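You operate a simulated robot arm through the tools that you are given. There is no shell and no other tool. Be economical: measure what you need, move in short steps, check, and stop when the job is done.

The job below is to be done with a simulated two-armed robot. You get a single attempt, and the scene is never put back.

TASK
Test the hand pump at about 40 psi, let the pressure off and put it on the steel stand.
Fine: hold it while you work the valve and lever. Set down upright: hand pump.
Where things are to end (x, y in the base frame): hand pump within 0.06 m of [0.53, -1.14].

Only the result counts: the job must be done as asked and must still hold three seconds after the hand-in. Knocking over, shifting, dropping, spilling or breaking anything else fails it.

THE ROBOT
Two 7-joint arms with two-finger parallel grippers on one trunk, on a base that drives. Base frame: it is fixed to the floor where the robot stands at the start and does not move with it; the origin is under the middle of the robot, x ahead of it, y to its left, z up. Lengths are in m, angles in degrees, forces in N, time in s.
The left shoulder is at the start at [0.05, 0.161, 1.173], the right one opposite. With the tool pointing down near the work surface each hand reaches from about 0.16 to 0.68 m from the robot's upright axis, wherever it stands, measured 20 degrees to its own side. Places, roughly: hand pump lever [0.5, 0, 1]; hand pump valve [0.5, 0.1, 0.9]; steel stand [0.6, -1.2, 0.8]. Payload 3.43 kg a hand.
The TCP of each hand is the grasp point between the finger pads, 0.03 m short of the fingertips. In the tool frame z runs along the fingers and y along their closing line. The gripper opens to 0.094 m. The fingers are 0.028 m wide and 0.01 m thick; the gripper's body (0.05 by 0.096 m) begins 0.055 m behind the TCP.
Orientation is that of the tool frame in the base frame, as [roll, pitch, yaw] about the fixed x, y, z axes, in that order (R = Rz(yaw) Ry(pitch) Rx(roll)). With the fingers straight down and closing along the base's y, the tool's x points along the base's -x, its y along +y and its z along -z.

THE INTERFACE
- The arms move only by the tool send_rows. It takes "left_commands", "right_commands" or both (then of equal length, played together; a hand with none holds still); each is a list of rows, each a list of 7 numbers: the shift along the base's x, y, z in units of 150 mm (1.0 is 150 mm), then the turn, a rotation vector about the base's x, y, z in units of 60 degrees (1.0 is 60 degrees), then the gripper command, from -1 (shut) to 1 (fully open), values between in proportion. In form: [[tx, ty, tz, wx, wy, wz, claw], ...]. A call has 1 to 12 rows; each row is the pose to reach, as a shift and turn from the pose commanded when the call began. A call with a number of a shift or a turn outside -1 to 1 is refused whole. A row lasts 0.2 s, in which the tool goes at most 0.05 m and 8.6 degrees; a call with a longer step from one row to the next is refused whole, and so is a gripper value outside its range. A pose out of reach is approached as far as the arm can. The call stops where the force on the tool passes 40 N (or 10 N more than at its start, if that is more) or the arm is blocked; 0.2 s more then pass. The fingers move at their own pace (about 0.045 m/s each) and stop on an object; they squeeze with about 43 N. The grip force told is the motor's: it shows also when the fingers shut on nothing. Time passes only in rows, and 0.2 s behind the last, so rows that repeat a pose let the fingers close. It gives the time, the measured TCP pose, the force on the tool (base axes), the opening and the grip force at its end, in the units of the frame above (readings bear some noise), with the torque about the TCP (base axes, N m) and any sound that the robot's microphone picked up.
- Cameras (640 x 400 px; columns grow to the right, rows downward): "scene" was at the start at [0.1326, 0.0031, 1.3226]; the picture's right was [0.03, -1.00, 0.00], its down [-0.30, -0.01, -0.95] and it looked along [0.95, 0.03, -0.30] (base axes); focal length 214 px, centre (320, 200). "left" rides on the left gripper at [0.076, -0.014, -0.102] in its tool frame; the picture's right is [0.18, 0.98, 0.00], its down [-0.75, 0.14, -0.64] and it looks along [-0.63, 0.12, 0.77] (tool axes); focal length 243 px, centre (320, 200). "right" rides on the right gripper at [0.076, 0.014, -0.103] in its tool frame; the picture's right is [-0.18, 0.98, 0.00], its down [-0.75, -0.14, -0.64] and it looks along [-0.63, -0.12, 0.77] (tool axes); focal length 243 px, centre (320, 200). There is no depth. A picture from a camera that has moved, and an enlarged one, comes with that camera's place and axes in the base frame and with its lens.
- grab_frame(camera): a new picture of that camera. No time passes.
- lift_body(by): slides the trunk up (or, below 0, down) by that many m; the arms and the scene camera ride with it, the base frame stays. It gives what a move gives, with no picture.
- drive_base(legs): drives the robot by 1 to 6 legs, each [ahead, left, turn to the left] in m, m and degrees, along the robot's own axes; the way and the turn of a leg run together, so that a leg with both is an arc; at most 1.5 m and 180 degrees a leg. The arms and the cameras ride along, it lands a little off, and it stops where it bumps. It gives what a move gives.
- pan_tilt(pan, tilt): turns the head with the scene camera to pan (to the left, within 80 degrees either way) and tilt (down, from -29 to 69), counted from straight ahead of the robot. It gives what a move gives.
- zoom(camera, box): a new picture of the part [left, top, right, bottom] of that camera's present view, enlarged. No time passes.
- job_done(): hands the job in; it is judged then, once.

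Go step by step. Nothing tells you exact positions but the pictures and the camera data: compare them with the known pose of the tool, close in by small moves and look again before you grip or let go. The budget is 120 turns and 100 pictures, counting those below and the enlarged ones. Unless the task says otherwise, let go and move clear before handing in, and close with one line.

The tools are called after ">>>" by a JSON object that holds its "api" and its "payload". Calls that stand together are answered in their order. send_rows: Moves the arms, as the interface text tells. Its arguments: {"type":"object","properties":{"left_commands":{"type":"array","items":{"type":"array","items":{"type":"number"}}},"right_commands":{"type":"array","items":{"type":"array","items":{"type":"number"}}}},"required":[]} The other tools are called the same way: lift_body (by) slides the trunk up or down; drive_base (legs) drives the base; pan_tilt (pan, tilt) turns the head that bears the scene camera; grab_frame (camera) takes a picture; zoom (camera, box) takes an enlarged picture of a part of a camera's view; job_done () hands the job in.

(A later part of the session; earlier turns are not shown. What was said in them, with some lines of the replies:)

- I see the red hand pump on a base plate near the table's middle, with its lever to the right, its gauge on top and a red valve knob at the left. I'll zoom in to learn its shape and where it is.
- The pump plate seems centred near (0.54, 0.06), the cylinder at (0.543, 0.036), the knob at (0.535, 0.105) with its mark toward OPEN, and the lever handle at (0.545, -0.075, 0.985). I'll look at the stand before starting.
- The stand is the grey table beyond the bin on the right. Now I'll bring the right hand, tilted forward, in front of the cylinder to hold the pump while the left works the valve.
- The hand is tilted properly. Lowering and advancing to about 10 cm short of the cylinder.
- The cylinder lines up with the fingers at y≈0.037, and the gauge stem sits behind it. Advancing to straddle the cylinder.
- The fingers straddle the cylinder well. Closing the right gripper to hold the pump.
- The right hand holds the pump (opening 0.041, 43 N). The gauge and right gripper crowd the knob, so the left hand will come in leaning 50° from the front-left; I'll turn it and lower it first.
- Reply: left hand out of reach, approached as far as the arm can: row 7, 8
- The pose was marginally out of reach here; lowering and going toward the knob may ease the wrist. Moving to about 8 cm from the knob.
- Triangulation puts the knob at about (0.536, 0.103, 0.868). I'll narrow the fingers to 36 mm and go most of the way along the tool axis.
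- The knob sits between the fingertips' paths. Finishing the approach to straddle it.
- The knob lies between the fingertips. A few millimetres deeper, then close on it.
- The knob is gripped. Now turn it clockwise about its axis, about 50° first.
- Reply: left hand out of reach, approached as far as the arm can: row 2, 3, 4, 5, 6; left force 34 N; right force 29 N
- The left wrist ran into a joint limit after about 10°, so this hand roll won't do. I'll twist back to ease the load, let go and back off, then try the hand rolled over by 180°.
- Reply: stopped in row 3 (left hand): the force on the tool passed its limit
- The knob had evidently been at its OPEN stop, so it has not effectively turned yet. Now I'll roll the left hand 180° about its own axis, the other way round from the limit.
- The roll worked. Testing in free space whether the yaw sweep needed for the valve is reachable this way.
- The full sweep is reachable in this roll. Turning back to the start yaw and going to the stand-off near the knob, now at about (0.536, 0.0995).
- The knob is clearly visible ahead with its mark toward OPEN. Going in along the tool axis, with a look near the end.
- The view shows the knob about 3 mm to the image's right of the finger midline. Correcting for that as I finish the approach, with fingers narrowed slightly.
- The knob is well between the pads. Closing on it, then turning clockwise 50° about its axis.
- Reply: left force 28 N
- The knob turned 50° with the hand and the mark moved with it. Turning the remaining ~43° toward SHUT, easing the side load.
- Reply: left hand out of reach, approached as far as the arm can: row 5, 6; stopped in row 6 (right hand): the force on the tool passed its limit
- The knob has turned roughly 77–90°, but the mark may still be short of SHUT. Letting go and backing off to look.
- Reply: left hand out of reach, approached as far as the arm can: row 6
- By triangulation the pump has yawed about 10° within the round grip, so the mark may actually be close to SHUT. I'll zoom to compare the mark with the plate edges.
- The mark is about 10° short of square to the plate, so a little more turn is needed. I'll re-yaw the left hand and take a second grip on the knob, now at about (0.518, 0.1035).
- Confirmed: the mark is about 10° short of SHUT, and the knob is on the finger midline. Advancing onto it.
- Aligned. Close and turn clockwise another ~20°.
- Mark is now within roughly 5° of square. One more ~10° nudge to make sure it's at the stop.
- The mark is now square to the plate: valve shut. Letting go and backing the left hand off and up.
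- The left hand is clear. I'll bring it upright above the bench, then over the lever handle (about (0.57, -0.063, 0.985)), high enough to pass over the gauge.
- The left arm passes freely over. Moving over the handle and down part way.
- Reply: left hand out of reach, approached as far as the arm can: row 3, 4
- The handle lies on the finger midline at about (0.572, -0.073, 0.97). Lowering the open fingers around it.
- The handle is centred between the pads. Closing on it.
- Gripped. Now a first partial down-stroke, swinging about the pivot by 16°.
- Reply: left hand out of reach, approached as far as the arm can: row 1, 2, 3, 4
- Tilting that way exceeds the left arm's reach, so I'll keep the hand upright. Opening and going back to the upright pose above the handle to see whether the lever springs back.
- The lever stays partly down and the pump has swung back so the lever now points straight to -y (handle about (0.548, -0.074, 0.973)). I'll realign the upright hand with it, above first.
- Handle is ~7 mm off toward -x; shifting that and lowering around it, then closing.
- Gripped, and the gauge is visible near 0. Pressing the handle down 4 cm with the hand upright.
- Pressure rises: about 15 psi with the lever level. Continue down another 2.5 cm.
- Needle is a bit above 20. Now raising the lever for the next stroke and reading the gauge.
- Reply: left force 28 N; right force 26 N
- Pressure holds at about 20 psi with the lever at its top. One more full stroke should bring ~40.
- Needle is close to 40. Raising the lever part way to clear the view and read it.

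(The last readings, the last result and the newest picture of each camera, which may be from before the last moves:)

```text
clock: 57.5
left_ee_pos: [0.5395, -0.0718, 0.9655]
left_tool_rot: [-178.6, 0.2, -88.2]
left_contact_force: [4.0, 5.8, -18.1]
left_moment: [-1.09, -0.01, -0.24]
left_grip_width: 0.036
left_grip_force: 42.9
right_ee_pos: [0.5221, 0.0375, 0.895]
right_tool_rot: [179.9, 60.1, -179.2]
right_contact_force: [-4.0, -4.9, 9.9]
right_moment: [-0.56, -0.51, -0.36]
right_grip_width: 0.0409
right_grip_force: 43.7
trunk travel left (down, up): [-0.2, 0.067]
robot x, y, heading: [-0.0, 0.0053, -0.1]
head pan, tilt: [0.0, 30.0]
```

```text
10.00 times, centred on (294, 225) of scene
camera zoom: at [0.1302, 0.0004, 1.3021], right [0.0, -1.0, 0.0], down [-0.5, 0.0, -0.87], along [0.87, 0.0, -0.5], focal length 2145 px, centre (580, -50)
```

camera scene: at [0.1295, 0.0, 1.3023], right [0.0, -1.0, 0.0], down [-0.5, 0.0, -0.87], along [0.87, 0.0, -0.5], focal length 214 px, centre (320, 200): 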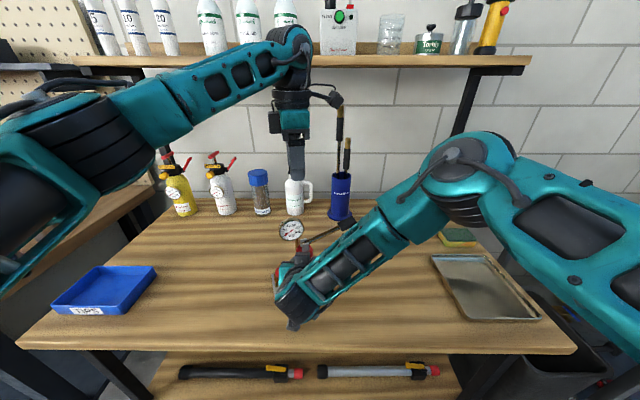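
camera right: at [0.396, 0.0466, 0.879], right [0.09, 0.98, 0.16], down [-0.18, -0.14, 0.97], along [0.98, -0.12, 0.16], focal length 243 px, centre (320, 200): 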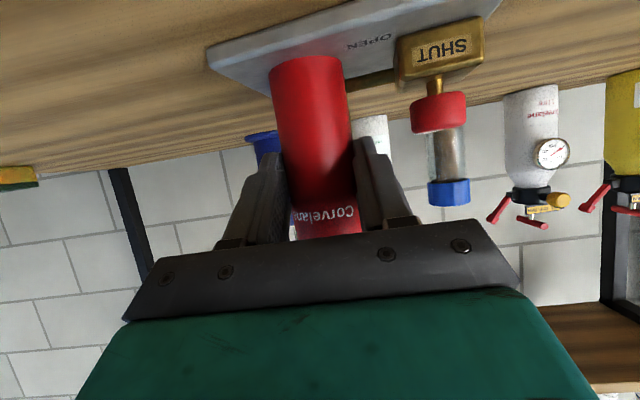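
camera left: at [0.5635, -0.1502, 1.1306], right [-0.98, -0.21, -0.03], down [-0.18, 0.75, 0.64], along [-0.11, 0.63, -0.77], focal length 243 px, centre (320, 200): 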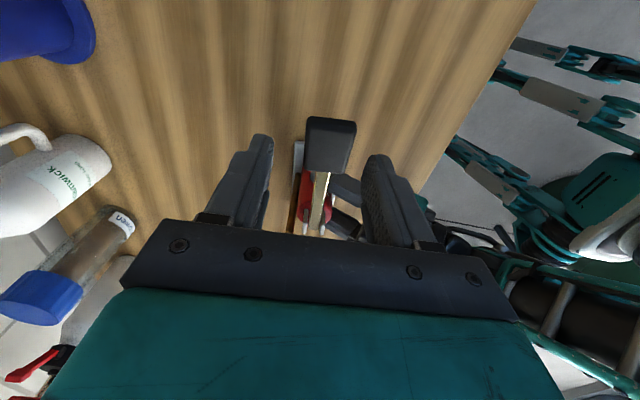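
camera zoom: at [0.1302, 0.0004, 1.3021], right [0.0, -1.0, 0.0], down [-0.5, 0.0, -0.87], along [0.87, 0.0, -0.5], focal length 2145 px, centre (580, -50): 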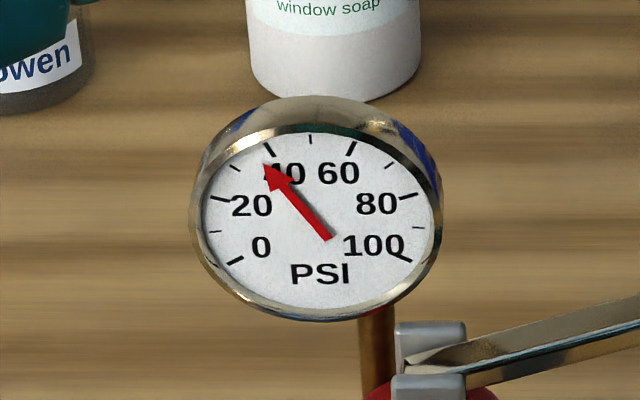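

The gauge reads about 36–37. A small extra press of ~1.5 cm should bring it to 40.

>>> {"api": "send_rows", "payload": {"left_commands": [[0, -0.005, -0.05, 0, 0, 0, -1], [0, -0.01, -0.11, 0, 0, 0, -1], [0, -0.01, -0.11, 0, 0, 0, -1]]}}

>>> {"api": "zoom", "payload": {"camera": "scene", "box": [270, 205, 318, 245]}}

```text
clock: 58.3
left_ee_pos: [0.5407, -0.0755, 0.9539]
left_tool_rot: [-178.2, 0.1, -88.3]
left_contact_force: [-3.4, 3.5, 13.9]
left_moment: [1.04, 0.39, 0.67]
left_grip_width: 0.0361
left_grip_force: 43.4
right_ee_pos: [0.5186, 0.0362, 0.8928]
right_tool_rot: [179.6, 59.6, -179.2]
right_contact_force: [7.0, -7.2, -7.6]
right_moment: [-0.14, 0.23, -0.22]
right_grip_width: 0.0412
right_grip_force: 42.5
trunk travel left (down, up): [-0.2, 0.067]
robot x, y, heading: [-0.0021, 0.0031, 0.0]
head pan, tilt: [0.0, 30.0]
```

```text
10.00 times, centred on (294, 225) of scene
camera zoom: at [0.1294, -0.0001, 1.3024], right [0.0, -1.0, 0.0], down [-0.5, 0.0, -0.87], along [0.87, 0.0, -0.5], focal length 2145 px, centre (580, -50)
```

zoom: 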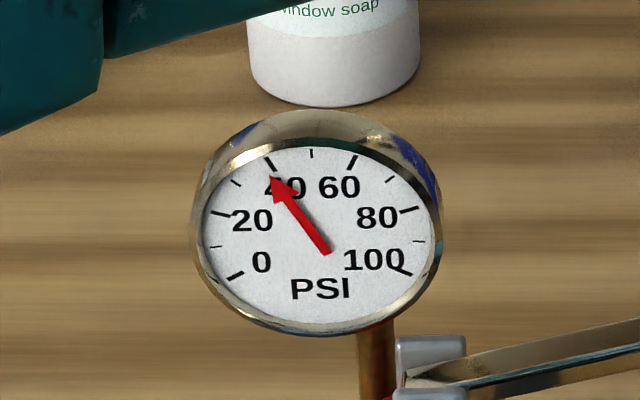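

About 38. One tiny press more, then read again.

>>> {"api": "send_rows", "payload": {"left_commands": [[0, 0, -0.045, 0, 0, 0, -1], [0, 0, -0.045, 0, 0, 0, -1]]}}

>>> {"api": "zoom", "payload": {"camera": "scene", "box": [270, 205, 318, 245]}}

```text
clock: 58.9
left_ee_pos: [0.5411, -0.0763, 0.9461]
left_tool_rot: [-178.3, 0.0, -88.4]
left_contact_force: [0.3, -2.1, 14.8]
left_moment: [1.06, 0.41, 0.68]
left_grip_width: 0.0361
left_grip_force: 43.6
right_ee_pos: [0.5173, 0.0379, 0.8916]
right_tool_rot: [179.6, 59.6, -179.3]
right_contact_force: [0.0, -3.4, -9.6]
right_moment: [-0.35, 0.15, -0.58]
right_grip_width: 0.0409
right_grip_force: 42.7
trunk travel left (down, up): [-0.2, 0.067]
robot x, y, heading: [-0.0009, -0.0026, -0.1]
head pan, tilt: [0.0, 30.0]
```

```text
10.00 times, centred on (294, 225) of scene
camera zoom: at [0.1293, -0.0001, 1.3023], right [0.0, -1.0, 0.0], down [-0.5, 0.0, -0.87], along [0.87, 0.0, -0.5], focal length 2145 px, centre (580, -50)
```

zoom: 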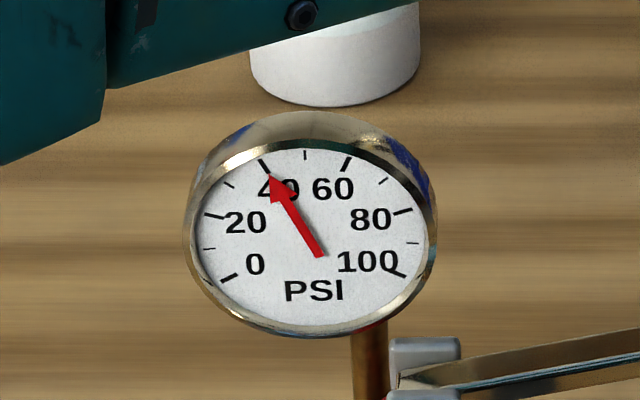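

The gauge now reads 40 psi. Releasing the handle and lifting the left hand clear, then going back toward the valve side.

>>> {"api": "send_rows", "payload": {"left_commands": [[0, 0, 0, 0, 0, 0, 0.2], [0, 0, 0, 0, 0, 0, 0.2], [0, 0, 0, 0, 0, 0, 0.2], [0, 0, 0.2, 0, 0, 0, 0.2], [0, 0, 0.45, 0, 0, 0, 0.2], [0, 0, 0.7, 0, 0, 0, 0.2], [0, 0, 0.95, 0, 0, 0, 0.2], [0, 0, 1, 0, 0, 0, 0]]}}

>>> {"api": "send_rows", "payload": {"left_commands": [[0, 0.1, 0.2, 0, 0, 0, -0.2], [0, 0.35, 0.35, 0, 0, 0, -0.2], [0, 0.65, 0.35, 0, 0, 0, -0.2], [0, 0.95, 0.35, 0, 0, 0, -0.2]]}}

>>> {"api": "send_rows", "payload": {"left_commands": [[0, 0.3, 0, 0, 0, 0, -0.32], [0, 0.6, 0, 0, 0, 0, -0.32], [0, 0.9, 0, 0, 0, 0, -0.32]]}}

>>> {"api": "zoom", "payload": {"camera": "scene", "box": [230, 190, 390, 290]}}

>>> {"api": "grab_frame", "payload": {"camera": "right"}}

```text
clock: 60.7
left_ee_pos: [0.5402, -0.0726, 1.0948]
left_tool_rot: [-178.5, -0.1, -88.4]
left_contact_force: [1.0, 0.8, 0.2]
left_moment: [0.0, 0.02, 0.0]
left_grip_width: 0.0471
left_grip_force: 0.1
right_ee_pos: [0.5201, 0.039, 0.8936]
right_tool_rot: [179.7, 59.7, -179.3]
right_contact_force: [0.2, 0.8, -7.8]
right_moment: [-0.09, 0.17, -0.04]
right_grip_width: 0.0408
right_grip_force: 42.9
trunk travel left (down, up): [-0.2, 0.067]
robot x, y, heading: [0.001, -0.0013, 0.2]
head pan, tilt: [0.0, 30.0]
```

```text
clock: 61.7
left_ee_pos: [0.5408, 0.0729, 1.1469]
left_tool_rot: [-178.4, 0.0, -88.3]
left_contact_force: [-0.6, -0.8, -0.6]
left_moment: [-0.02, 0.01, 0.01]
left_grip_width: 0.0375
left_grip_force: 0.0
right_ee_pos: [0.5186, 0.0416, 0.892]
right_tool_rot: [179.7, 59.7, -179.2]
right_contact_force: [0.3, -0.2, -7.9]
right_moment: [-0.11, 0.16, 0.0]
right_grip_width: 0.041
right_grip_force: 42.9
trunk travel left (down, up): [-0.2, 0.067]
robot x, y, heading: [0.002, 0.0016, -0.1]
head pan, tilt: [0.0, 30.0]
```

```text
clock: 62.5
left_ee_pos: [0.5424, 0.2036, 1.1481]
left_tool_rot: [-178.4, 0.0, -88.5]
left_contact_force: [0.0, -0.8, 0.0]
left_moment: [-0.01, -0.01, -0.03]
left_grip_width: 0.0317
left_grip_force: 0.1
right_ee_pos: [0.5197, 0.039, 0.8925]
right_tool_rot: [179.8, 59.8, -179.1]
right_contact_force: [0.0, -0.5, -7.5]
right_moment: [-0.05, 0.16, -0.01]
right_grip_width: 0.0409
right_grip_force: 42.6
trunk travel left (down, up): [-0.2, 0.067]
robot x, y, heading: [0.0009, -0.0042, -0.3]
head pan, tilt: [0.0, 30.0]
```

```text
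4.00 times, centred on (310, 240) of scene
camera zoom: at [0.1301, 0.0011, 1.3022], right [0.0, -1.0, 0.0], down [-0.5, 0.0, -0.87], along [0.87, 0.0, -0.5], focal length 858 px, centre (360, 40)
```

zoom: 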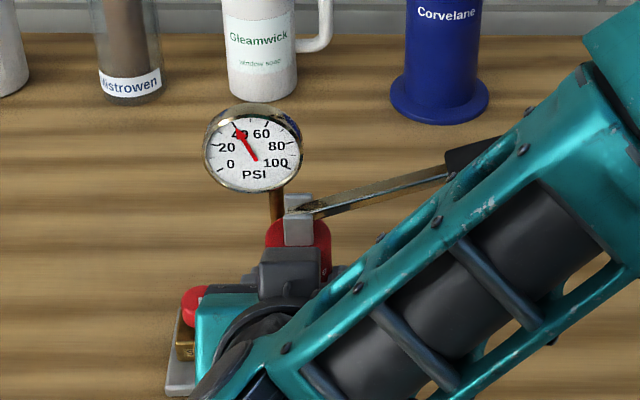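

```text
35 pictures are left
camera right: at [0.3916, 0.051, 0.8788], right [0.08, 0.98, 0.16], down [-0.17, -0.15, 0.97], along [0.98, -0.1, 0.16], focal length 243 px, centre (320, 200)
```

right: 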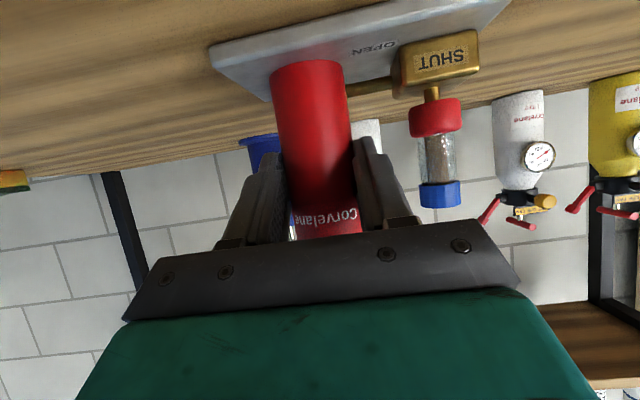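

The pressure holds at 40 psi with the lever free. Now returning the left hand to the leaning pose at the knob (about (0.532, 0.106)) to open it.

>>> {"api": "send_rows", "payload": {"left_commands": [[0, 0, -0.08, -0.13, 0, 0, -0.32], [0, 0, -0.16, -0.26, 0, 0, -0.32], [0, 0, -0.25, -0.39, 0, 0, -0.32], [0, 0, -0.33, -0.52, 0, 0, -0.32], [0, 0, -0.42, -0.65, 0, 0, -0.32], [0, 0, -0.5, -0.783, 0, 0, -0.32]]}}

>>> {"api": "send_rows", "payload": {"left_commands": [[0.03, 0, -0.2, 0, 0, -0.11, -0.32], [0.06, 0, -0.4, 0, 0, -0.22, -0.32], [0.09, -0.1, -0.6, 0, 0, -0.33, -0.32], [0.107, -0.2, -0.8, 0, 0, -0.45, -0.32], [0.107, -0.28, -0.947, 0, 0, -0.45, -0.32]]}}

>>> {"api": "zoom", "payload": {"camera": "left", "box": [200, 40, 440, 190]}}

```text
clock: 63.9
left_ee_pos: [0.5395, 0.2044, 1.0736]
left_tool_rot: [179.9, -47.1, -87.6]
left_contact_force: [0.0, -0.7, -0.6]
left_moment: [-0.04, 0.0, -0.02]
left_grip_width: 0.0322
left_grip_force: 0.0
right_ee_pos: [0.5201, 0.0384, 0.8925]
right_tool_rot: [179.7, 59.7, -179.3]
right_contact_force: [0.3, 0.3, -7.2]
right_moment: [-0.13, 0.15, 0.02]
right_grip_width: 0.0411
right_grip_force: 43.2
trunk travel left (down, up): [-0.2, 0.067]
robot x, y, heading: [-0.0021, 0.002, -0.1]
head pan, tilt: [0.0, 30.0]
```

```text
clock: 65.1
left_ee_pos: [0.5553, 0.162, 0.9297]
left_tool_rot: [179.8, -47.0, -114.6]
left_contact_force: [0.0, -0.9, 0.2]
left_moment: [-0.02, 0.01, -0.01]
left_grip_width: 0.032
left_grip_force: 0.0
right_ee_pos: [0.5186, 0.0391, 0.8926]
right_tool_rot: [179.5, 59.7, -179.3]
right_contact_force: [-0.1, -0.1, -7.7]
right_moment: [-0.1, 0.2, 0.01]
right_grip_width: 0.041
right_grip_force: 42.6
trunk travel left (down, up): [-0.2, 0.067]
robot x, y, heading: [-0.0014, 0.004, -0.0]
head pan, tilt: [0.0, 30.0]
```

```text
2.67 times, centred on (320, 115) of left
camera zoom: at [0.5765, 0.1778, 1.0545], right [-0.94, 0.3, 0.14], down [0.28, 0.95, -0.11], along [-0.16, -0.07, -0.98], focal length 647 px, centre (320, 427)
```

zoom: 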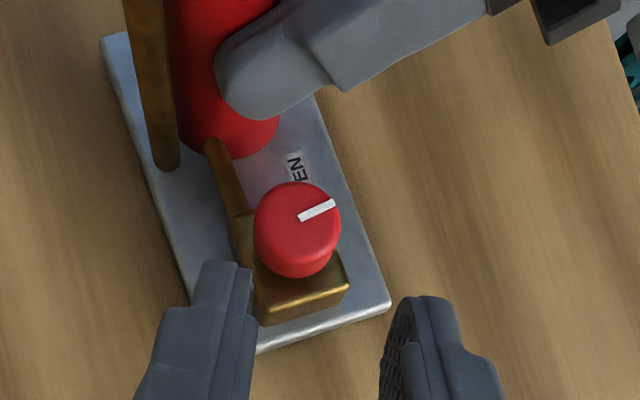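

The knob is at about (0.536, 0.1055), mark at SHUT. Going in onto it.

>>> {"api": "send_rows", "payload": {"left_commands": [[-0.015, -0.08, -0.08, 0, 0, 0, -0.32], [-0.04, -0.16, -0.16, 0, 0, 0, -0.32], [-0.07, -0.24, -0.24, 0, 0, 0, -0.32], [-0.1, -0.313, -0.311, 0, 0, 0, -0.32]]}}

>>> {"api": "zoom", "payload": {"camera": "left", "box": [200, 40, 440, 190]}}

```text
clock: 66.1
left_ee_pos: [0.5423, 0.1142, 0.8827]
left_tool_rot: [179.8, -46.9, -114.5]
left_contact_force: [0.2, -0.5, -0.3]
left_moment: [0.0, 0.0, -0.01]
left_grip_width: 0.0322
left_grip_force: 0.0
right_ee_pos: [0.5186, 0.0388, 0.8916]
right_tool_rot: [179.5, 59.6, -179.3]
right_contact_force: [0.6, -0.6, -7.5]
right_moment: [-0.04, 0.18, 0.04]
right_grip_width: 0.0409
right_grip_force: 42.7
trunk travel left (down, up): [-0.2, 0.067]
robot x, y, heading: [-0.0024, 0.0001, 0.2]
head pan, tilt: [0.0, 30.0]
```

```text
2.67 times, centred on (320, 115) of left
camera zoom: at [0.564, 0.1298, 1.0068], right [-0.94, 0.3, 0.14], down [0.28, 0.95, -0.11], along [-0.16, -0.07, -0.98], focal length 647 px, centre (320, 427)
```

zoom: 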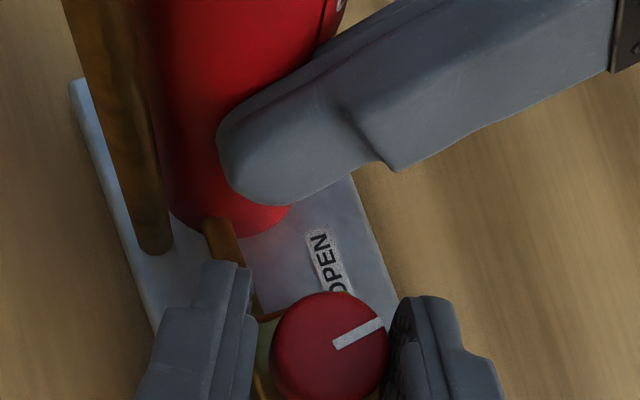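

A 2.5 mm centring shift, close, then turn counter-clockwise 50° toward OPEN.

>>> {"api": "send_rows", "payload": {"left_commands": [[-0.017, 0.005, 0, 0, 0, 0, -0.32], [-0.017, 0.005, 0, 0, 0, 0, -1], [-0.017, 0.005, 0, 0, 0, 0, -1], [-0.017, 0.005, 0, 0, 0, 0, -1], [-0.026, 0.009, 0, 0, 0, 0.138, -1], [-0.036, 0.011, 0, 0, 0, 0.277, -1], [-0.046, 0.012, 0, 0, 0, 0.415, -1], [-0.056, 0.011, 0, 0, 0, 0.55, -1], [-0.066, 0.009, 0, 0, 0, 0.69, -1], [-0.076, 0.005, 0, 0, 0, 0.83, -1]]}}

>>> {"api": "zoom", "payload": {"camera": "left", "box": [200, 40, 440, 190]}}

>>> {"api": "zoom", "payload": {"camera": "scene", "box": [230, 190, 390, 290]}}

```text
clock: 68.3
left_ee_pos: [0.5306, 0.1154, 0.8835]
left_tool_rot: [179.9, -46.8, -64.8]
left_contact_force: [-6.2, 2.8, -0.2]
left_moment: [-0.4, -0.56, -0.08]
left_grip_width: 0.0256
left_grip_force: 42.8
right_ee_pos: [0.519, 0.038, 0.8932]
right_tool_rot: [179.6, 59.7, -179.2]
right_contact_force: [6.3, -3.4, -6.5]
right_moment: [0.41, 0.7, -0.47]
right_grip_width: 0.0412
right_grip_force: 43.4
trunk travel left (down, up): [-0.2, 0.067]
robot x, y, heading: [-0.0028, 0.001, -0.0]
head pan, tilt: [0.0, 30.0]
```

```text
2.67 times, centred on (320, 115) of left
camera zoom: at [0.5332, 0.1423, 1.0085], right [-0.84, -0.53, 0.14], down [-0.55, 0.83, -0.11], along [-0.05, -0.17, -0.98], focal length 647 px, centre (320, 427)
```

zoom: 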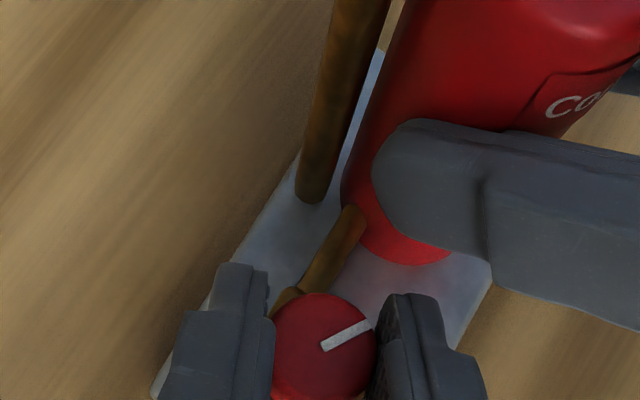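

```text
4.00 times, centred on (310, 240) of scene
camera zoom: at [0.1301, 0.0003, 1.3022], right [0.0, -1.0, 0.0], down [-0.5, 0.0, -0.87], along [0.87, 0.0, -0.5], focal length 858 px, centre (360, 40)
```

zoom: 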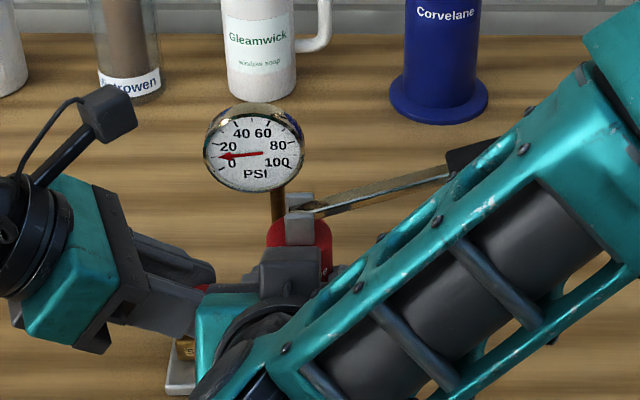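

The pressure is dropping quickly (about 10 psi). Turning another 25° toward OPEN and letting it bleed.

>>> {"api": "send_rows", "payload": {"left_commands": [[-0.009, -0.006, 0, 0, 0, 0.14, -1], [-0.017, -0.012, 0, 0, 0, 0.28, -1], [-0.025, -0.02, 0, 0, 0, 0.41, -1], [-0.025, -0.02, 0, 0, 0, 0.41, -1], [-0.025, -0.02, 0, 0, 0, 0.41, -1]]}}

>>> {"api": "zoom", "payload": {"camera": "scene", "box": [270, 205, 318, 245]}}

```text
clock: 69.5
left_ee_pos: [0.5284, 0.1135, 0.884]
left_tool_rot: [180.0, -46.8, -40.1]
left_contact_force: [-1.2, 5.3, 0.1]
left_moment: [0.14, -0.16, 0.03]
left_grip_width: 0.0253
left_grip_force: 42.9
right_ee_pos: [0.5189, 0.0381, 0.8921]
right_tool_rot: [179.9, 59.7, -179.2]
right_contact_force: [1.3, -6.3, -4.3]
right_moment: [-0.33, 0.33, -0.19]
right_grip_width: 0.0411
right_grip_force: 42.6
trunk travel left (down, up): [-0.2, 0.067]
robot x, y, heading: [0.0017, -0.0011, -0.0]
head pan, tilt: [0.0, 30.0]
```

```text
10.00 times, centred on (294, 225) of scene
camera zoom: at [0.13, 0.0002, 1.3022], right [0.0, -1.0, 0.0], down [-0.5, 0.0, -0.87], along [0.87, 0.0, -0.5], focal length 2145 px, centre (580, -50)
```

zoom: 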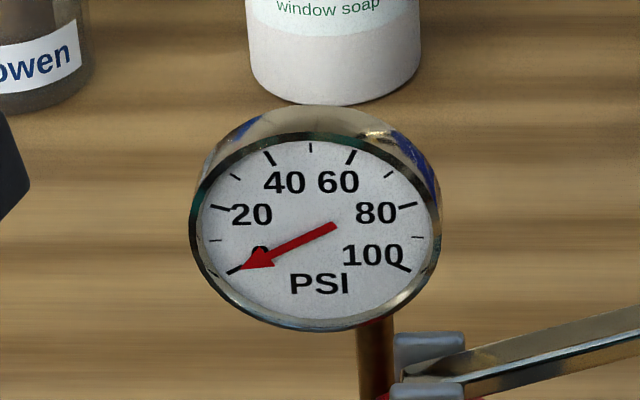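

Gauge is at 0 psi. Letting go of the knob and backing the left hand away and up.

>>> {"api": "send_rows", "payload": {"left_commands": [[0, 0, 0, 0, 0, 0, -0.2], [0, 0, 0, 0, 0, 0, -0.2], [-0.08, 0.07, 0.1, 0, 0, 0, -0.2], [-0.18, 0.16, 0.22, 0, 0, 0, -0.2], [-0.3, 0.3, 0.4, 0, 0, 0, -0.2], [-0.4, 0.5, 0.6, 0, 0, 0, -0.2], [-0.5, 0.65, 0.8, 0, 0, 0, -0.2], [-0.5, 0.75, 1, 0, 0, 0, -0.2]]}}

>>> {"api": "send_rows", "payload": {"left_commands": [[-0.1, 0.1, 0.2, 0, 0, 0, -1], [-0.3, 0.2, 0.4, 0, 0, 0, -1], [-0.5, 0.3, 0.6, 0, 0, 0, -1], [-0.7, 0.3, 0.7, 0, 0, 0, -1]]}}

>>> {"api": "grab_frame", "payload": {"camera": "scene"}}

```text
clock: 71.3
left_ee_pos: [0.4539, 0.2261, 1.0333]
left_tool_rot: [179.7, -47.0, -40.2]
left_contact_force: [1.0, 0.1, 0.2]
left_moment: [0.01, -0.01, 0.01]
left_grip_width: 0.0377
left_grip_force: 0.0
right_ee_pos: [0.5205, 0.0387, 0.8926]
right_tool_rot: [179.7, 59.6, -179.3]
right_contact_force: [-0.1, 0.2, -5.9]
right_moment: [-0.17, 0.25, -0.04]
right_grip_width: 0.0413
right_grip_force: 42.8
trunk travel left (down, up): [-0.2, 0.067]
robot x, y, heading: [-0.0018, -0.0004, 0.0]
head pan, tilt: [0.0, 30.0]
```

```text
clock: 72.3
left_ee_pos: [0.3485, 0.2682, 1.1385]
left_tool_rot: [179.7, -47.0, -40.0]
left_contact_force: [-0.2, -0.7, -0.2]
left_moment: [-0.02, 0.0, 0.0]
left_grip_width: 0.0001
left_grip_force: 33.3
right_ee_pos: [0.5188, 0.0379, 0.8925]
right_tool_rot: [179.6, 59.7, -179.3]
right_contact_force: [-0.5, -0.5, -7.4]
right_moment: [-0.09, 0.13, 0.04]
right_grip_width: 0.041
right_grip_force: 43.5
trunk travel left (down, up): [-0.2, 0.067]
robot x, y, heading: [0.0015, -0.0001, 0.1]
head pan, tilt: [0.0, 30.0]
```

```text
29 pictures are left
camera scene: at [0.1297, 0.0002, 1.3022], right [0.0, -1.0, 0.0], down [-0.5, 0.0, -0.87], along [0.87, 0.0, -0.5], focal length 214 px, centre (320, 200)
```

scene: 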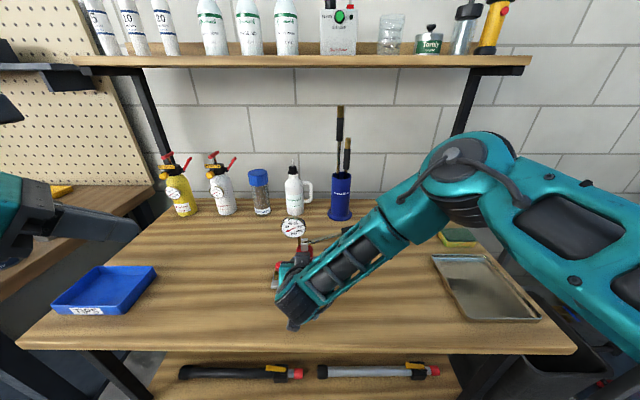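

Left hand is clear. Lifting the pump 12 cm with the right hand and checking it stays upright.

>>> {"api": "send_rows", "payload": {"right_commands": [[0, 0, 0.1, 0, 0, 0, -1], [0, 0, 0.25, 0, 0, 0, -1], [0, 0, 0.45, 0, 0, 0, -1], [0, 0, 0.65, 0, 0, 0, -1], [0, 0, 0.8, 0, 0, 0, -1]]}}

>>> {"api": "grab_frame", "payload": {"camera": "scene"}}

>>> {"api": "grab_frame", "payload": {"camera": "right"}}

```text
clock: 73.5
left_ee_pos: [0.3503, 0.2691, 1.1381]
left_tool_rot: [179.8, -46.9, -40.1]
left_contact_force: [0.1, 0.1, -0.2]
left_moment: [-0.02, 0.01, -0.01]
left_grip_width: 0.0001
left_grip_force: 33.0
right_ee_pos: [0.518, 0.039, 1.01]
right_tool_rot: [179.8, 59.7, -179.1]
right_contact_force: [0.1, 0.3, -7.0]
right_moment: [-0.1, 0.16, -0.01]
right_grip_width: 0.0413
right_grip_force: 42.8
trunk travel left (down, up): [-0.2, 0.067]
robot x, y, heading: [0.0014, 0.0037, 0.4]
head pan, tilt: [0.0, 30.0]
```

```text
28 pictures are left
camera scene: at [0.13, 0.0003, 1.3022], right [0.0, -1.0, 0.0], down [-0.5, 0.0, -0.87], along [0.87, 0.0, -0.5], focal length 214 px, centre (320, 200)
```

scene: 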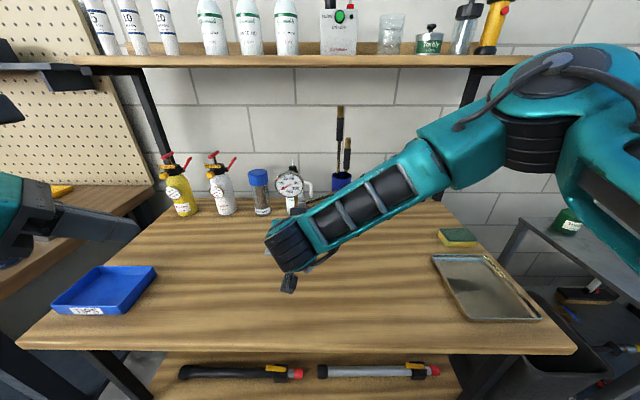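

```text
27 pictures are left
camera right: at [0.3905, 0.0519, 0.9967], right [0.08, 0.98, 0.16], down [-0.17, -0.15, 0.97], along [0.98, -0.1, 0.16], focal length 243 px, centre (320, 200)
```

right: 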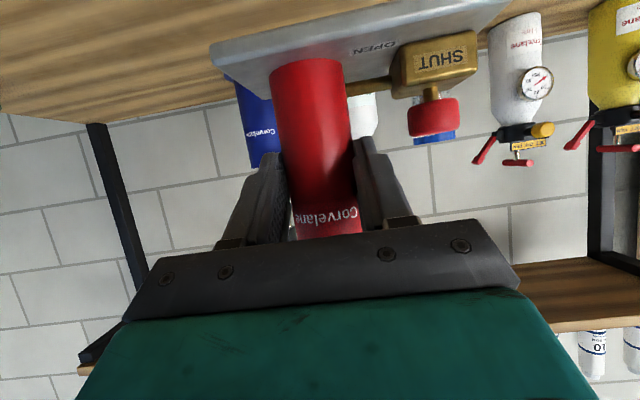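

The pump hangs firmly and upright (about 7 N). Now look to the right at the stand and the route.

>>> {"api": "pan_tilt", "payload": {"pan": -70, "tilt": 35}}

>>> {"api": "grab_frame", "payload": {"camera": "scene"}}

```text
clock: 74.9
left_ee_pos: [0.3492, 0.2698, 1.1383]
left_tool_rot: [179.8, -46.9, -40.1]
left_contact_force: [0.8, -0.2, 0.2]
left_moment: [-0.03, 0.0, 0.0]
left_grip_width: 0.0
left_grip_force: 33.7
right_ee_pos: [0.5196, 0.0406, 1.0105]
right_tool_rot: [179.7, 59.6, -179.2]
right_contact_force: [-0.4, -0.2, -7.4]
right_moment: [-0.08, 0.17, 0.02]
right_grip_width: 0.0411
right_grip_force: 43.0
trunk travel left (down, up): [-0.2, 0.067]
robot x, y, heading: [-0.0024, -0.0006, 0.0]
head pan, tilt: [-70.0, 35.0]
```

```text
26 pictures are left
camera scene: at [0.0699, -0.0824, 1.2944], right [-0.94, -0.34, 0.0], down [-0.2, 0.54, -0.82], along [0.28, -0.77, -0.57], focal length 214 px, centre (320, 200)
```

scene: 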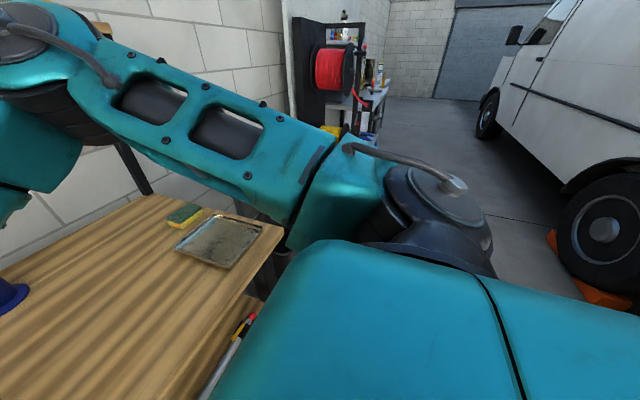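

The stand's left edge is near y = -0.82 with its front near x = 0.36; the target spot looks free, the green can being near (0.78, -0.93). I'll drive right in two parts, looking in between.

>>> {"api": "drive_base", "payload": {"legs": [[0, -0.6, 0]]}}

>>> {"api": "pan_tilt", "payload": {"pan": -45, "tilt": 30}}

>>> {"api": "grab_frame", "payload": {"camera": "scene"}}

```text
clock: 78.3
left_ee_pos: [0.3491, -0.3132, 1.1384]
left_tool_rot: [179.8, -46.8, -39.4]
left_contact_force: [-0.4, 0.3, -0.5]
left_moment: [-0.01, -0.01, 0.01]
left_grip_width: 0.0
left_grip_force: 32.9
right_ee_pos: [0.5211, -0.5393, 1.0103]
right_tool_rot: [179.6, 59.7, -178.6]
right_contact_force: [-0.4, 0.2, -7.3]
right_moment: [-0.1, 0.17, -0.01]
right_grip_width: 0.0414
right_grip_force: 42.8
trunk travel left (down, up): [-0.2, 0.067]
robot x, y, heading: [0.0081, -0.5864, 0.6]
head pan, tilt: [-70.0, 35.0]
```

```text
clock: 79.2
left_ee_pos: [0.3495, -0.3134, 1.1383]
left_tool_rot: [179.8, -46.9, -39.4]
left_contact_force: [-0.2, 0.2, 0.7]
left_moment: [0.0, 0.0, -0.04]
left_grip_width: 0.0
left_grip_force: 33.2
right_ee_pos: [0.5217, -0.5401, 1.0094]
right_tool_rot: [179.7, 59.6, -178.5]
right_contact_force: [0.4, -0.5, -7.0]
right_moment: [-0.1, 0.19, 0.0]
right_grip_width: 0.041
right_grip_force: 43.7
trunk travel left (down, up): [-0.2, 0.067]
robot x, y, heading: [0.0064, -0.5859, 0.7]
head pan, tilt: [-45.0, 30.0]
```

```text
25 pictures are left
camera scene: at [0.1082, -0.6489, 1.3022], right [-0.7, -0.72, 0.0], down [-0.36, 0.35, -0.87], along [0.62, -0.6, -0.5], focal length 214 px, centre (320, 200)
```

scene: 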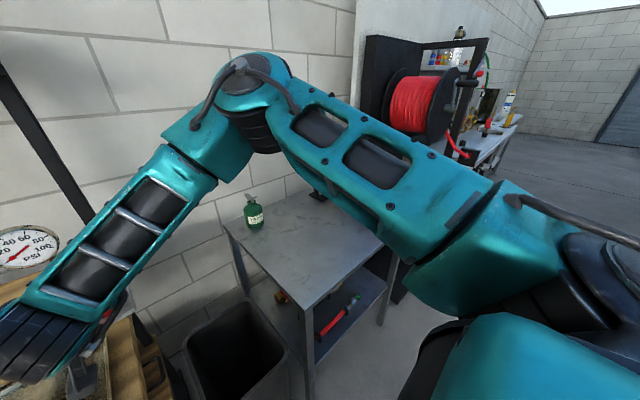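

The stand top spans roughly x 0.36–0.85 from y -0.83 to at least -1.21, and the route is clear. Driving the remaining 0.6 m.

>>> {"api": "drive_base", "payload": {"legs": [[0, -0.6, 0]]}}

>>> {"api": "pan_tilt", "payload": {"pan": -15, "tilt": 38}}

>>> {"api": "grab_frame", "payload": {"camera": "scene"}}

>>> {"api": "grab_frame", "payload": {"camera": "left"}}

>>> {"api": "grab_frame", "payload": {"camera": "right"}}

```text
clock: 82.5
left_ee_pos: [0.357, -0.8915, 1.1376]
left_tool_rot: [179.8, -46.8, -39.9]
left_contact_force: [-0.3, 0.1, -0.5]
left_moment: [-0.01, -0.01, -0.01]
left_grip_width: 0.0
left_grip_force: 33.0
right_ee_pos: [0.526, -1.1205, 1.0086]
right_tool_rot: [179.5, 59.5, -178.9]
right_contact_force: [-0.4, 1.3, -8.2]
right_moment: [-0.09, 0.12, 0.01]
right_grip_width: 0.041
right_grip_force: 42.9
trunk travel left (down, up): [-0.2, 0.067]
robot x, y, heading: [0.0082, -1.1651, 0.2]
head pan, tilt: [-45.0, 30.0]
```

```text
clock: 83.4
left_ee_pos: [0.3571, -0.8919, 1.1382]
left_tool_rot: [179.8, -46.9, -39.9]
left_contact_force: [-0.4, 0.5, 0.4]
left_moment: [-0.02, 0.01, -0.03]
left_grip_width: 0.0002
left_grip_force: 33.0
right_ee_pos: [0.5266, -1.1199, 1.0094]
right_tool_rot: [179.8, 59.7, -178.9]
right_contact_force: [0.5, -0.3, -7.7]
right_moment: [-0.11, 0.18, 0.01]
right_grip_width: 0.0409
right_grip_force: 42.4
trunk travel left (down, up): [-0.2, 0.067]
robot x, y, heading: [0.0141, -1.1603, 0.2]
head pan, tilt: [-15.0, 38.0]
```

```text
24 pictures are left
camera scene: at [0.1322, -1.1845, 1.2898], right [-0.25, -0.97, 0.0], down [-0.6, 0.16, -0.79], along [0.76, -0.2, -0.62], focal length 214 px, centre (320, 200)
```

scene: 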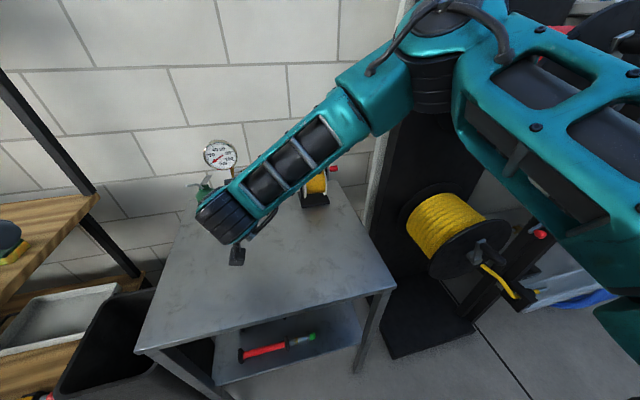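

```text
23 pictures are left
camera left: at [0.3481, -0.8658, 1.2625], right [-0.53, -0.83, 0.14], down [-0.84, 0.52, -0.11], along [0.02, -0.18, -0.98], focal length 243 px, centre (320, 200)
```

left: 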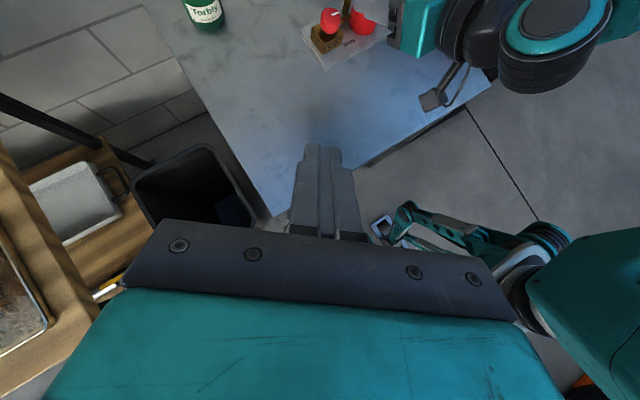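

```text
22 pictures are left
camera right: at [0.3992, -1.1088, 0.9961], right [0.07, 0.98, 0.16], down [-0.17, -0.15, 0.97], along [0.98, -0.1, 0.16], focal length 243 px, centre (320, 200)
```

right: 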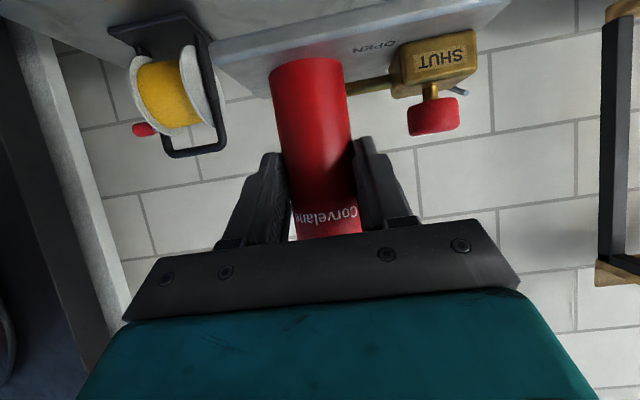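

The stand spans y -0.85 to -1.42 with a yellow reel at its back right (x≥0.70, clear of the spot). Shifting to TCP (0.512, -1.155) and lowering toward the surface.

>>> {"api": "send_rows", "payload": {"right_commands": [[-0.05, -0.12, 0, 0, 0, 0, -1], [-0.093, -0.23, 0, 0, 0, 0, -1], [-0.093, -0.23, -0.2, 0, 0, 0, -1], [-0.093, -0.23, -0.4, 0, 0, 0, -1], [-0.093, -0.23, -0.55, 0, 0, 0, -1], [-0.093, -0.23, -0.68, 0, 0, 0, -1]]}}

>>> {"api": "grab_frame", "payload": {"camera": "left"}}

>>> {"api": "grab_frame", "payload": {"camera": "right"}}

```text
clock: 84.8
left_ee_pos: [0.3564, -0.8924, 1.1394]
left_tool_rot: [179.8, -46.9, -39.9]
left_contact_force: [0.2, -0.1, 0.3]
left_moment: [0.05, 0.0, -0.02]
left_grip_width: 0.0
left_grip_force: 32.5
right_ee_pos: [0.5113, -1.1559, 0.907]
right_tool_rot: [179.8, 59.6, -179.0]
right_contact_force: [0.0, 0.2, -7.6]
right_moment: [-0.07, 0.19, 0.02]
right_grip_width: 0.0409
right_grip_force: 42.8
trunk travel left (down, up): [-0.2, 0.067]
robot x, y, heading: [0.0081, -1.1628, 0.6]
head pan, tilt: [-15.0, 38.0]
```

```text
21 pictures are left
camera left: at [0.3483, -0.8658, 1.2625], right [-0.53, -0.83, 0.14], down [-0.84, 0.52, -0.11], along [0.02, -0.18, -0.98], focal length 243 px, centre (320, 200)
```

left: 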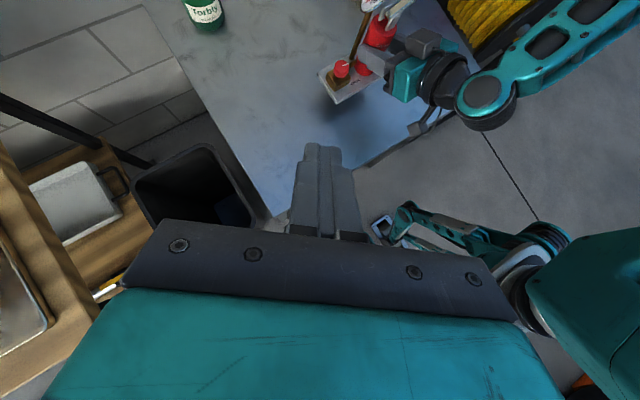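

```text
20 pictures are left
camera right: at [0.3847, -1.1447, 0.8931], right [0.07, 0.98, 0.16], down [-0.17, -0.15, 0.97], along [0.98, -0.1, 0.16], focal length 243 px, centre (320, 200)
```

right: 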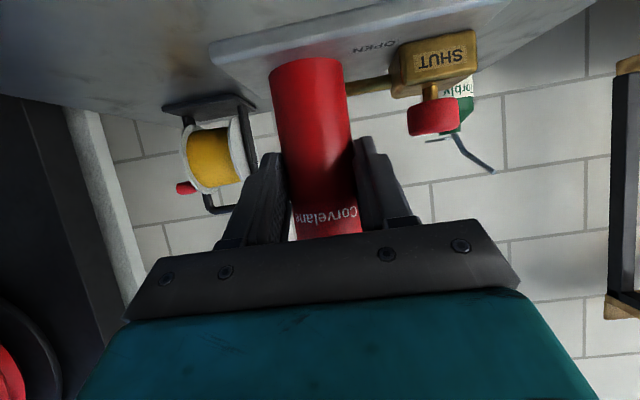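

Clear all round and still hovering. Lowering slowly to feel for contact.

>>> {"api": "send_rows", "payload": {"right_commands": [[0, 0, -0.03, 0, 0, 0, -1], [0, 0, -0.06, 0, 0, 0, -1], [0, 0, -0.09, 0, 0, 0, -1], [0, 0, -0.12, 0, 0, 0, -1], [0, 0, -0.15, 0, 0, 0, -1]]}}

>>> {"api": "grab_frame", "payload": {"camera": "right"}}

```text
clock: 86.0
left_ee_pos: [0.357, -0.8921, 1.1381]
left_tool_rot: [179.8, -46.9, -39.8]
left_contact_force: [0.4, 1.1, 0.2]
left_moment: [0.02, -0.01, -0.04]
left_grip_width: 0.0
left_grip_force: 32.6
right_ee_pos: [0.5131, -1.1527, 0.8841]
right_tool_rot: [179.6, 59.6, -178.8]
right_contact_force: [0.3, 0.2, -7.9]
right_moment: [-0.06, 0.17, 0.01]
right_grip_width: 0.041
right_grip_force: 43.6
trunk travel left (down, up): [-0.2, 0.067]
robot x, y, heading: [0.0078, -1.1657, 0.4]
head pan, tilt: [-15.0, 38.0]
```

```text
19 pictures are left
camera right: at [0.3852, -1.1426, 0.8705], right [0.07, 0.98, 0.16], down [-0.17, -0.15, 0.97], along [0.98, -0.1, 0.16], focal length 243 px, centre (320, 200)
```

right: 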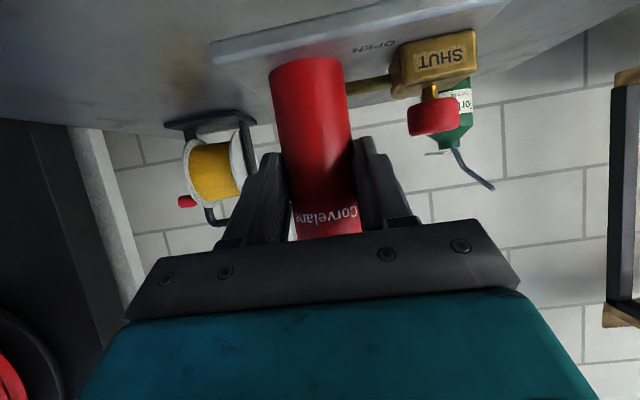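

Still no contact. Continuing 15 mm in fine steps.

>>> {"api": "send_rows", "payload": {"right_commands": [[0, 0, -0.02, 0, 0, 0, -1], [0, 0, -0.04, 0, 0, 0, -1], [0, 0, -0.06, 0, 0, 0, -1], [0, 0, -0.08, 0, 0, 0, -1], [0, 0, -0.1, 0, 0, 0, -1]]}}

```text
clock: 87.2
left_ee_pos: [0.3563, -0.892, 1.1381]
left_tool_rot: [179.8, -46.9, -39.7]
left_contact_force: [0.1, -0.2, 0.0]
left_moment: [0.03, 0.01, 0.01]
left_grip_width: 0.0
left_grip_force: 33.4
right_ee_pos: [0.5136, -1.1552, 0.8702]
right_tool_rot: [179.7, 59.6, -178.8]
right_contact_force: [0.1, -0.2, -7.0]
right_moment: [-0.08, 0.19, -0.02]
right_grip_width: 0.0408
right_grip_force: 42.7
trunk travel left (down, up): [-0.2, 0.067]
robot x, y, heading: [0.0129, -1.1652, 0.5]
head pan, tilt: [-15.0, 38.0]
```

>>> {"api": "send_rows", "payload": {"right_commands": [[0, 0, -0.02, 0, 0, 0, -1], [0, 0, -0.04, 0, 0, 0, -1], [0, 0, -0.06, 0, 0, 0, -1]]}}

>>> {"api": "grab_frame", "payload": {"camera": "right"}}

```text
clock: 88.0
left_ee_pos: [0.3566, -0.8925, 1.1379]
left_tool_rot: [179.8, -46.8, -39.7]
left_contact_force: [-0.5, -0.6, -0.7]
left_moment: [-0.06, -0.02, 0.01]
left_grip_width: 0.0
left_grip_force: 33.0
right_ee_pos: [0.5121, -1.1555, 0.8608]
right_tool_rot: [179.8, 59.6, -178.9]
right_contact_force: [-0.7, 0.7, -7.4]
right_moment: [-0.08, 0.17, -0.01]
right_grip_width: 0.0407
right_grip_force: 43.2
trunk travel left (down, up): [-0.2, 0.067]
robot x, y, heading: [0.0095, -1.1663, 0.4]
head pan, tilt: [-15.0, 38.0]
```

```text
18 pictures are left
camera right: at [0.3848, -1.1435, 0.8477], right [0.07, 0.98, 0.16], down [-0.17, -0.15, 0.97], along [0.98, -0.1, 0.16], focal length 243 px, centre (320, 200)
```

right: 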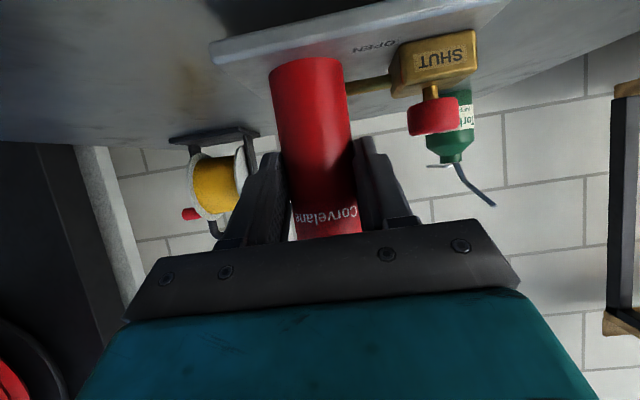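

Triangulating the reel's foot puts the stand top near z = 0.78, so about 7 mm to go. Stepping down finely.

>>> {"api": "send_rows", "payload": {"right_commands": [[0, 0, -0.01, 0, 0, 0, -1], [0, 0, -0.02, 0, 0, 0, -1], [0, 0, -0.03, 0, 0, 0, -1], [0, 0, -0.04, 0, 0, 0, -1]]}}

```text
clock: 89.0
left_ee_pos: [0.3568, -0.8922, 1.1385]
left_tool_rot: [179.8, -46.9, -39.8]
left_contact_force: [-0.8, 0.0, -0.3]
left_moment: [0.04, 0.01, 0.01]
left_grip_width: 0.0
left_grip_force: 33.1
right_ee_pos: [0.5125, -1.1546, 0.8561]
right_tool_rot: [179.8, 59.6, -178.9]
right_contact_force: [0.5, 0.0, -7.8]
right_moment: [-0.11, 0.17, -0.01]
right_grip_width: 0.0411
right_grip_force: 43.2
trunk travel left (down, up): [-0.2, 0.067]
robot x, y, heading: [0.0093, -1.1605, 0.0]
head pan, tilt: [-15.0, 38.0]
```

>>> {"api": "send_rows", "payload": {"right_commands": [[0, 0, -0.01, 0, 0, 0, -1], [0, 0, -0.02, 0, 0, 0, -1], [0, 0, -0.027, 0, 0, 0, -1]]}}

>>> {"api": "zoom", "payload": {"camera": "left", "box": [280, 0, 440, 120]}}

```text
clock: 89.8
left_ee_pos: [0.3551, -0.8925, 1.1392]
left_tool_rot: [179.7, -47.0, -39.8]
left_contact_force: [-0.4, -0.4, -0.2]
left_moment: [0.02, 0.0, -0.01]
left_grip_width: 0.0
left_grip_force: 32.9
right_ee_pos: [0.5129, -1.1542, 0.8531]
right_tool_rot: [179.8, 59.9, -178.9]
right_contact_force: [-2.8, -1.6, 4.6]
right_moment: [-0.68, 0.53, -0.08]
right_grip_width: 0.0408
right_grip_force: 43.1
trunk travel left (down, up): [-0.2, 0.067]
robot x, y, heading: [0.0069, -1.1614, 0.5]
head pan, tilt: [-15.0, 38.0]
```

```text
3.33 times, centred on (360, 60) of left
camera zoom: at [0.3468, -0.8661, 1.2633], right [-0.54, -0.83, 0.14], down [-0.84, 0.52, -0.11], along [0.02, -0.18, -0.98], focal length 809 px, centre (187, 667)
```

zoom: 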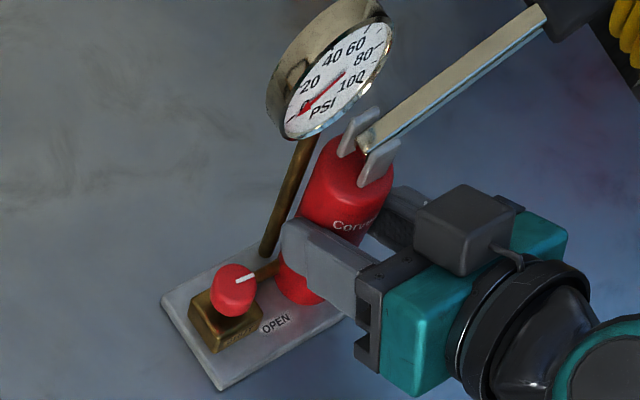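

Contact: the load is now on the stand, the plate centre is at about (0.53, -1.13), and the gauge reads 0. Opening the fingers.

>>> {"api": "send_rows", "payload": {"right_commands": [[0, 0, 0, 0, 0, 0, -0.05], [0, 0, 0, 0, 0, 0, 0.3], [0, 0, 0, 0, 0, 0, 0.3], [0, 0, 0, 0, 0, 0, 0.3]]}}

>>> {"api": "grab_frame", "payload": {"camera": "right"}}

```text
clock: 90.8
left_ee_pos: [0.3554, -0.8928, 1.1381]
left_tool_rot: [179.8, -46.9, -39.7]
left_contact_force: [0.6, 0.0, -0.5]
left_moment: [-0.01, -0.01, 0.02]
left_grip_width: 0.0
left_grip_force: 32.7
right_ee_pos: [0.5119, -1.1549, 0.8521]
right_tool_rot: [179.7, 59.7, -178.9]
right_contact_force: [0.4, 1.0, 0.0]
right_moment: [0.04, -0.01, 0.01]
right_grip_width: 0.0612
right_grip_force: 0.0
trunk travel left (down, up): [-0.2, 0.067]
robot x, y, heading: [0.0102, -1.1633, 0.2]
head pan, tilt: [-15.0, 38.0]
```

```text
16 pictures are left
camera right: at [0.3846, -1.143, 0.8377], right [0.07, 0.98, 0.16], down [-0.17, -0.15, 0.97], along [0.98, -0.1, 0.16], focal length 243 px, centre (320, 200)
```

right: 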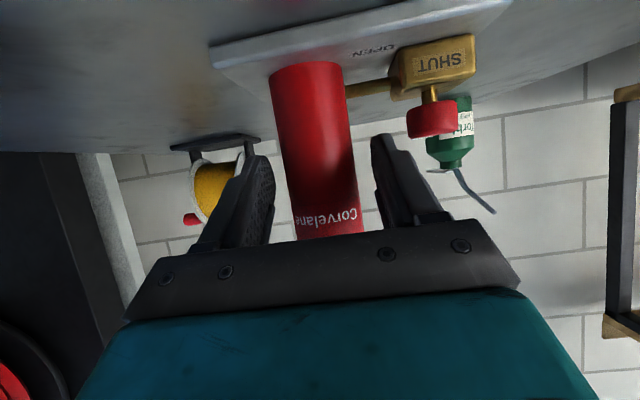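

The pump stands on its own with both fingers free of it. Backing the right hand straight out along its axis.

>>> {"api": "send_rows", "payload": {"right_commands": [[-0.12, 0, 0.07, 0, 0, 0, 0.3], [-0.3, 0, 0.17, 0, 0, 0, 0.3], [-0.5, 0, 0.29, 0, 0, 0, 0.3], [-0.7, 0, 0.4, 0, 0, 0, 0.3], [-0.85, 0, 0.55, 0, 0, 0, 0.3], [-0.9, 0, 0.8, 0, 0, 0, 0.3]]}}

>>> {"api": "grab_frame", "payload": {"camera": "scene"}}

>>> {"api": "zoom", "payload": {"camera": "left", "box": [280, 0, 440, 120]}}

```text
clock: 92.2
left_ee_pos: [0.3557, -0.8922, 1.1369]
left_tool_rot: [179.8, -47.1, -39.8]
left_contact_force: [0.6, -0.3, -0.9]
left_moment: [0.02, -0.01, 0.02]
left_grip_width: 0.0
left_grip_force: 33.4
right_ee_pos: [0.3762, -1.1566, 0.9717]
right_tool_rot: [179.6, 59.7, -178.9]
right_contact_force: [0.2, 0.3, 0.1]
right_moment: [0.01, 0.05, -0.02]
right_grip_width: 0.0611
right_grip_force: 0.0
trunk travel left (down, up): [-0.2, 0.067]
robot x, y, heading: [0.0074, -1.1641, 0.4]
head pan, tilt: [-15.0, 38.0]
```

```text
15 pictures are left
camera scene: at [0.1313, -1.1845, 1.2899], right [-0.25, -0.97, 0.0], down [-0.6, 0.16, -0.79], along [0.76, -0.2, -0.62], focal length 214 px, centre (320, 200)
```

scene: 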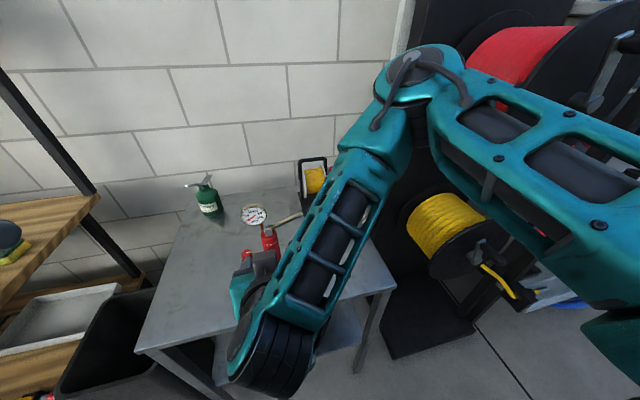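

```text
3.33 times, centred on (360, 60) of left
camera zoom: at [0.3472, -0.8659, 1.2628], right [-0.53, -0.83, 0.14], down [-0.84, 0.52, -0.11], along [0.02, -0.18, -0.98], focal length 809 px, centre (187, 667)
```

zoom: 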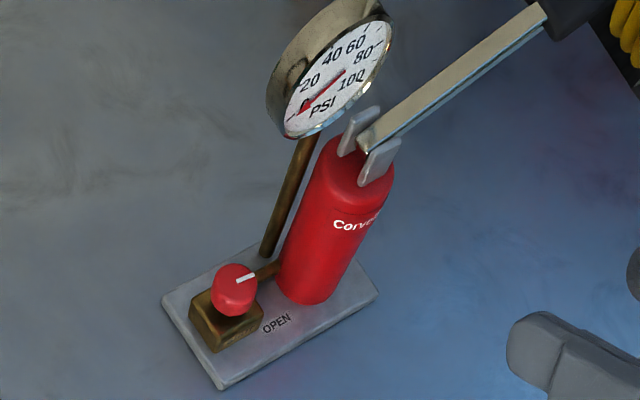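

The pump is upright on the stand at about (0.53, -1.13). Its gauge reads 0 and both hands are clear, so I'm handing in.

>>> {"api": "job_done", "payload": {}}

```text
The job is handed in.
```

The hand pump was tested at about 40 psi and held there. I then let the pressure off to 0 and set it upright on the steel stand at about (0.53, -1.13).
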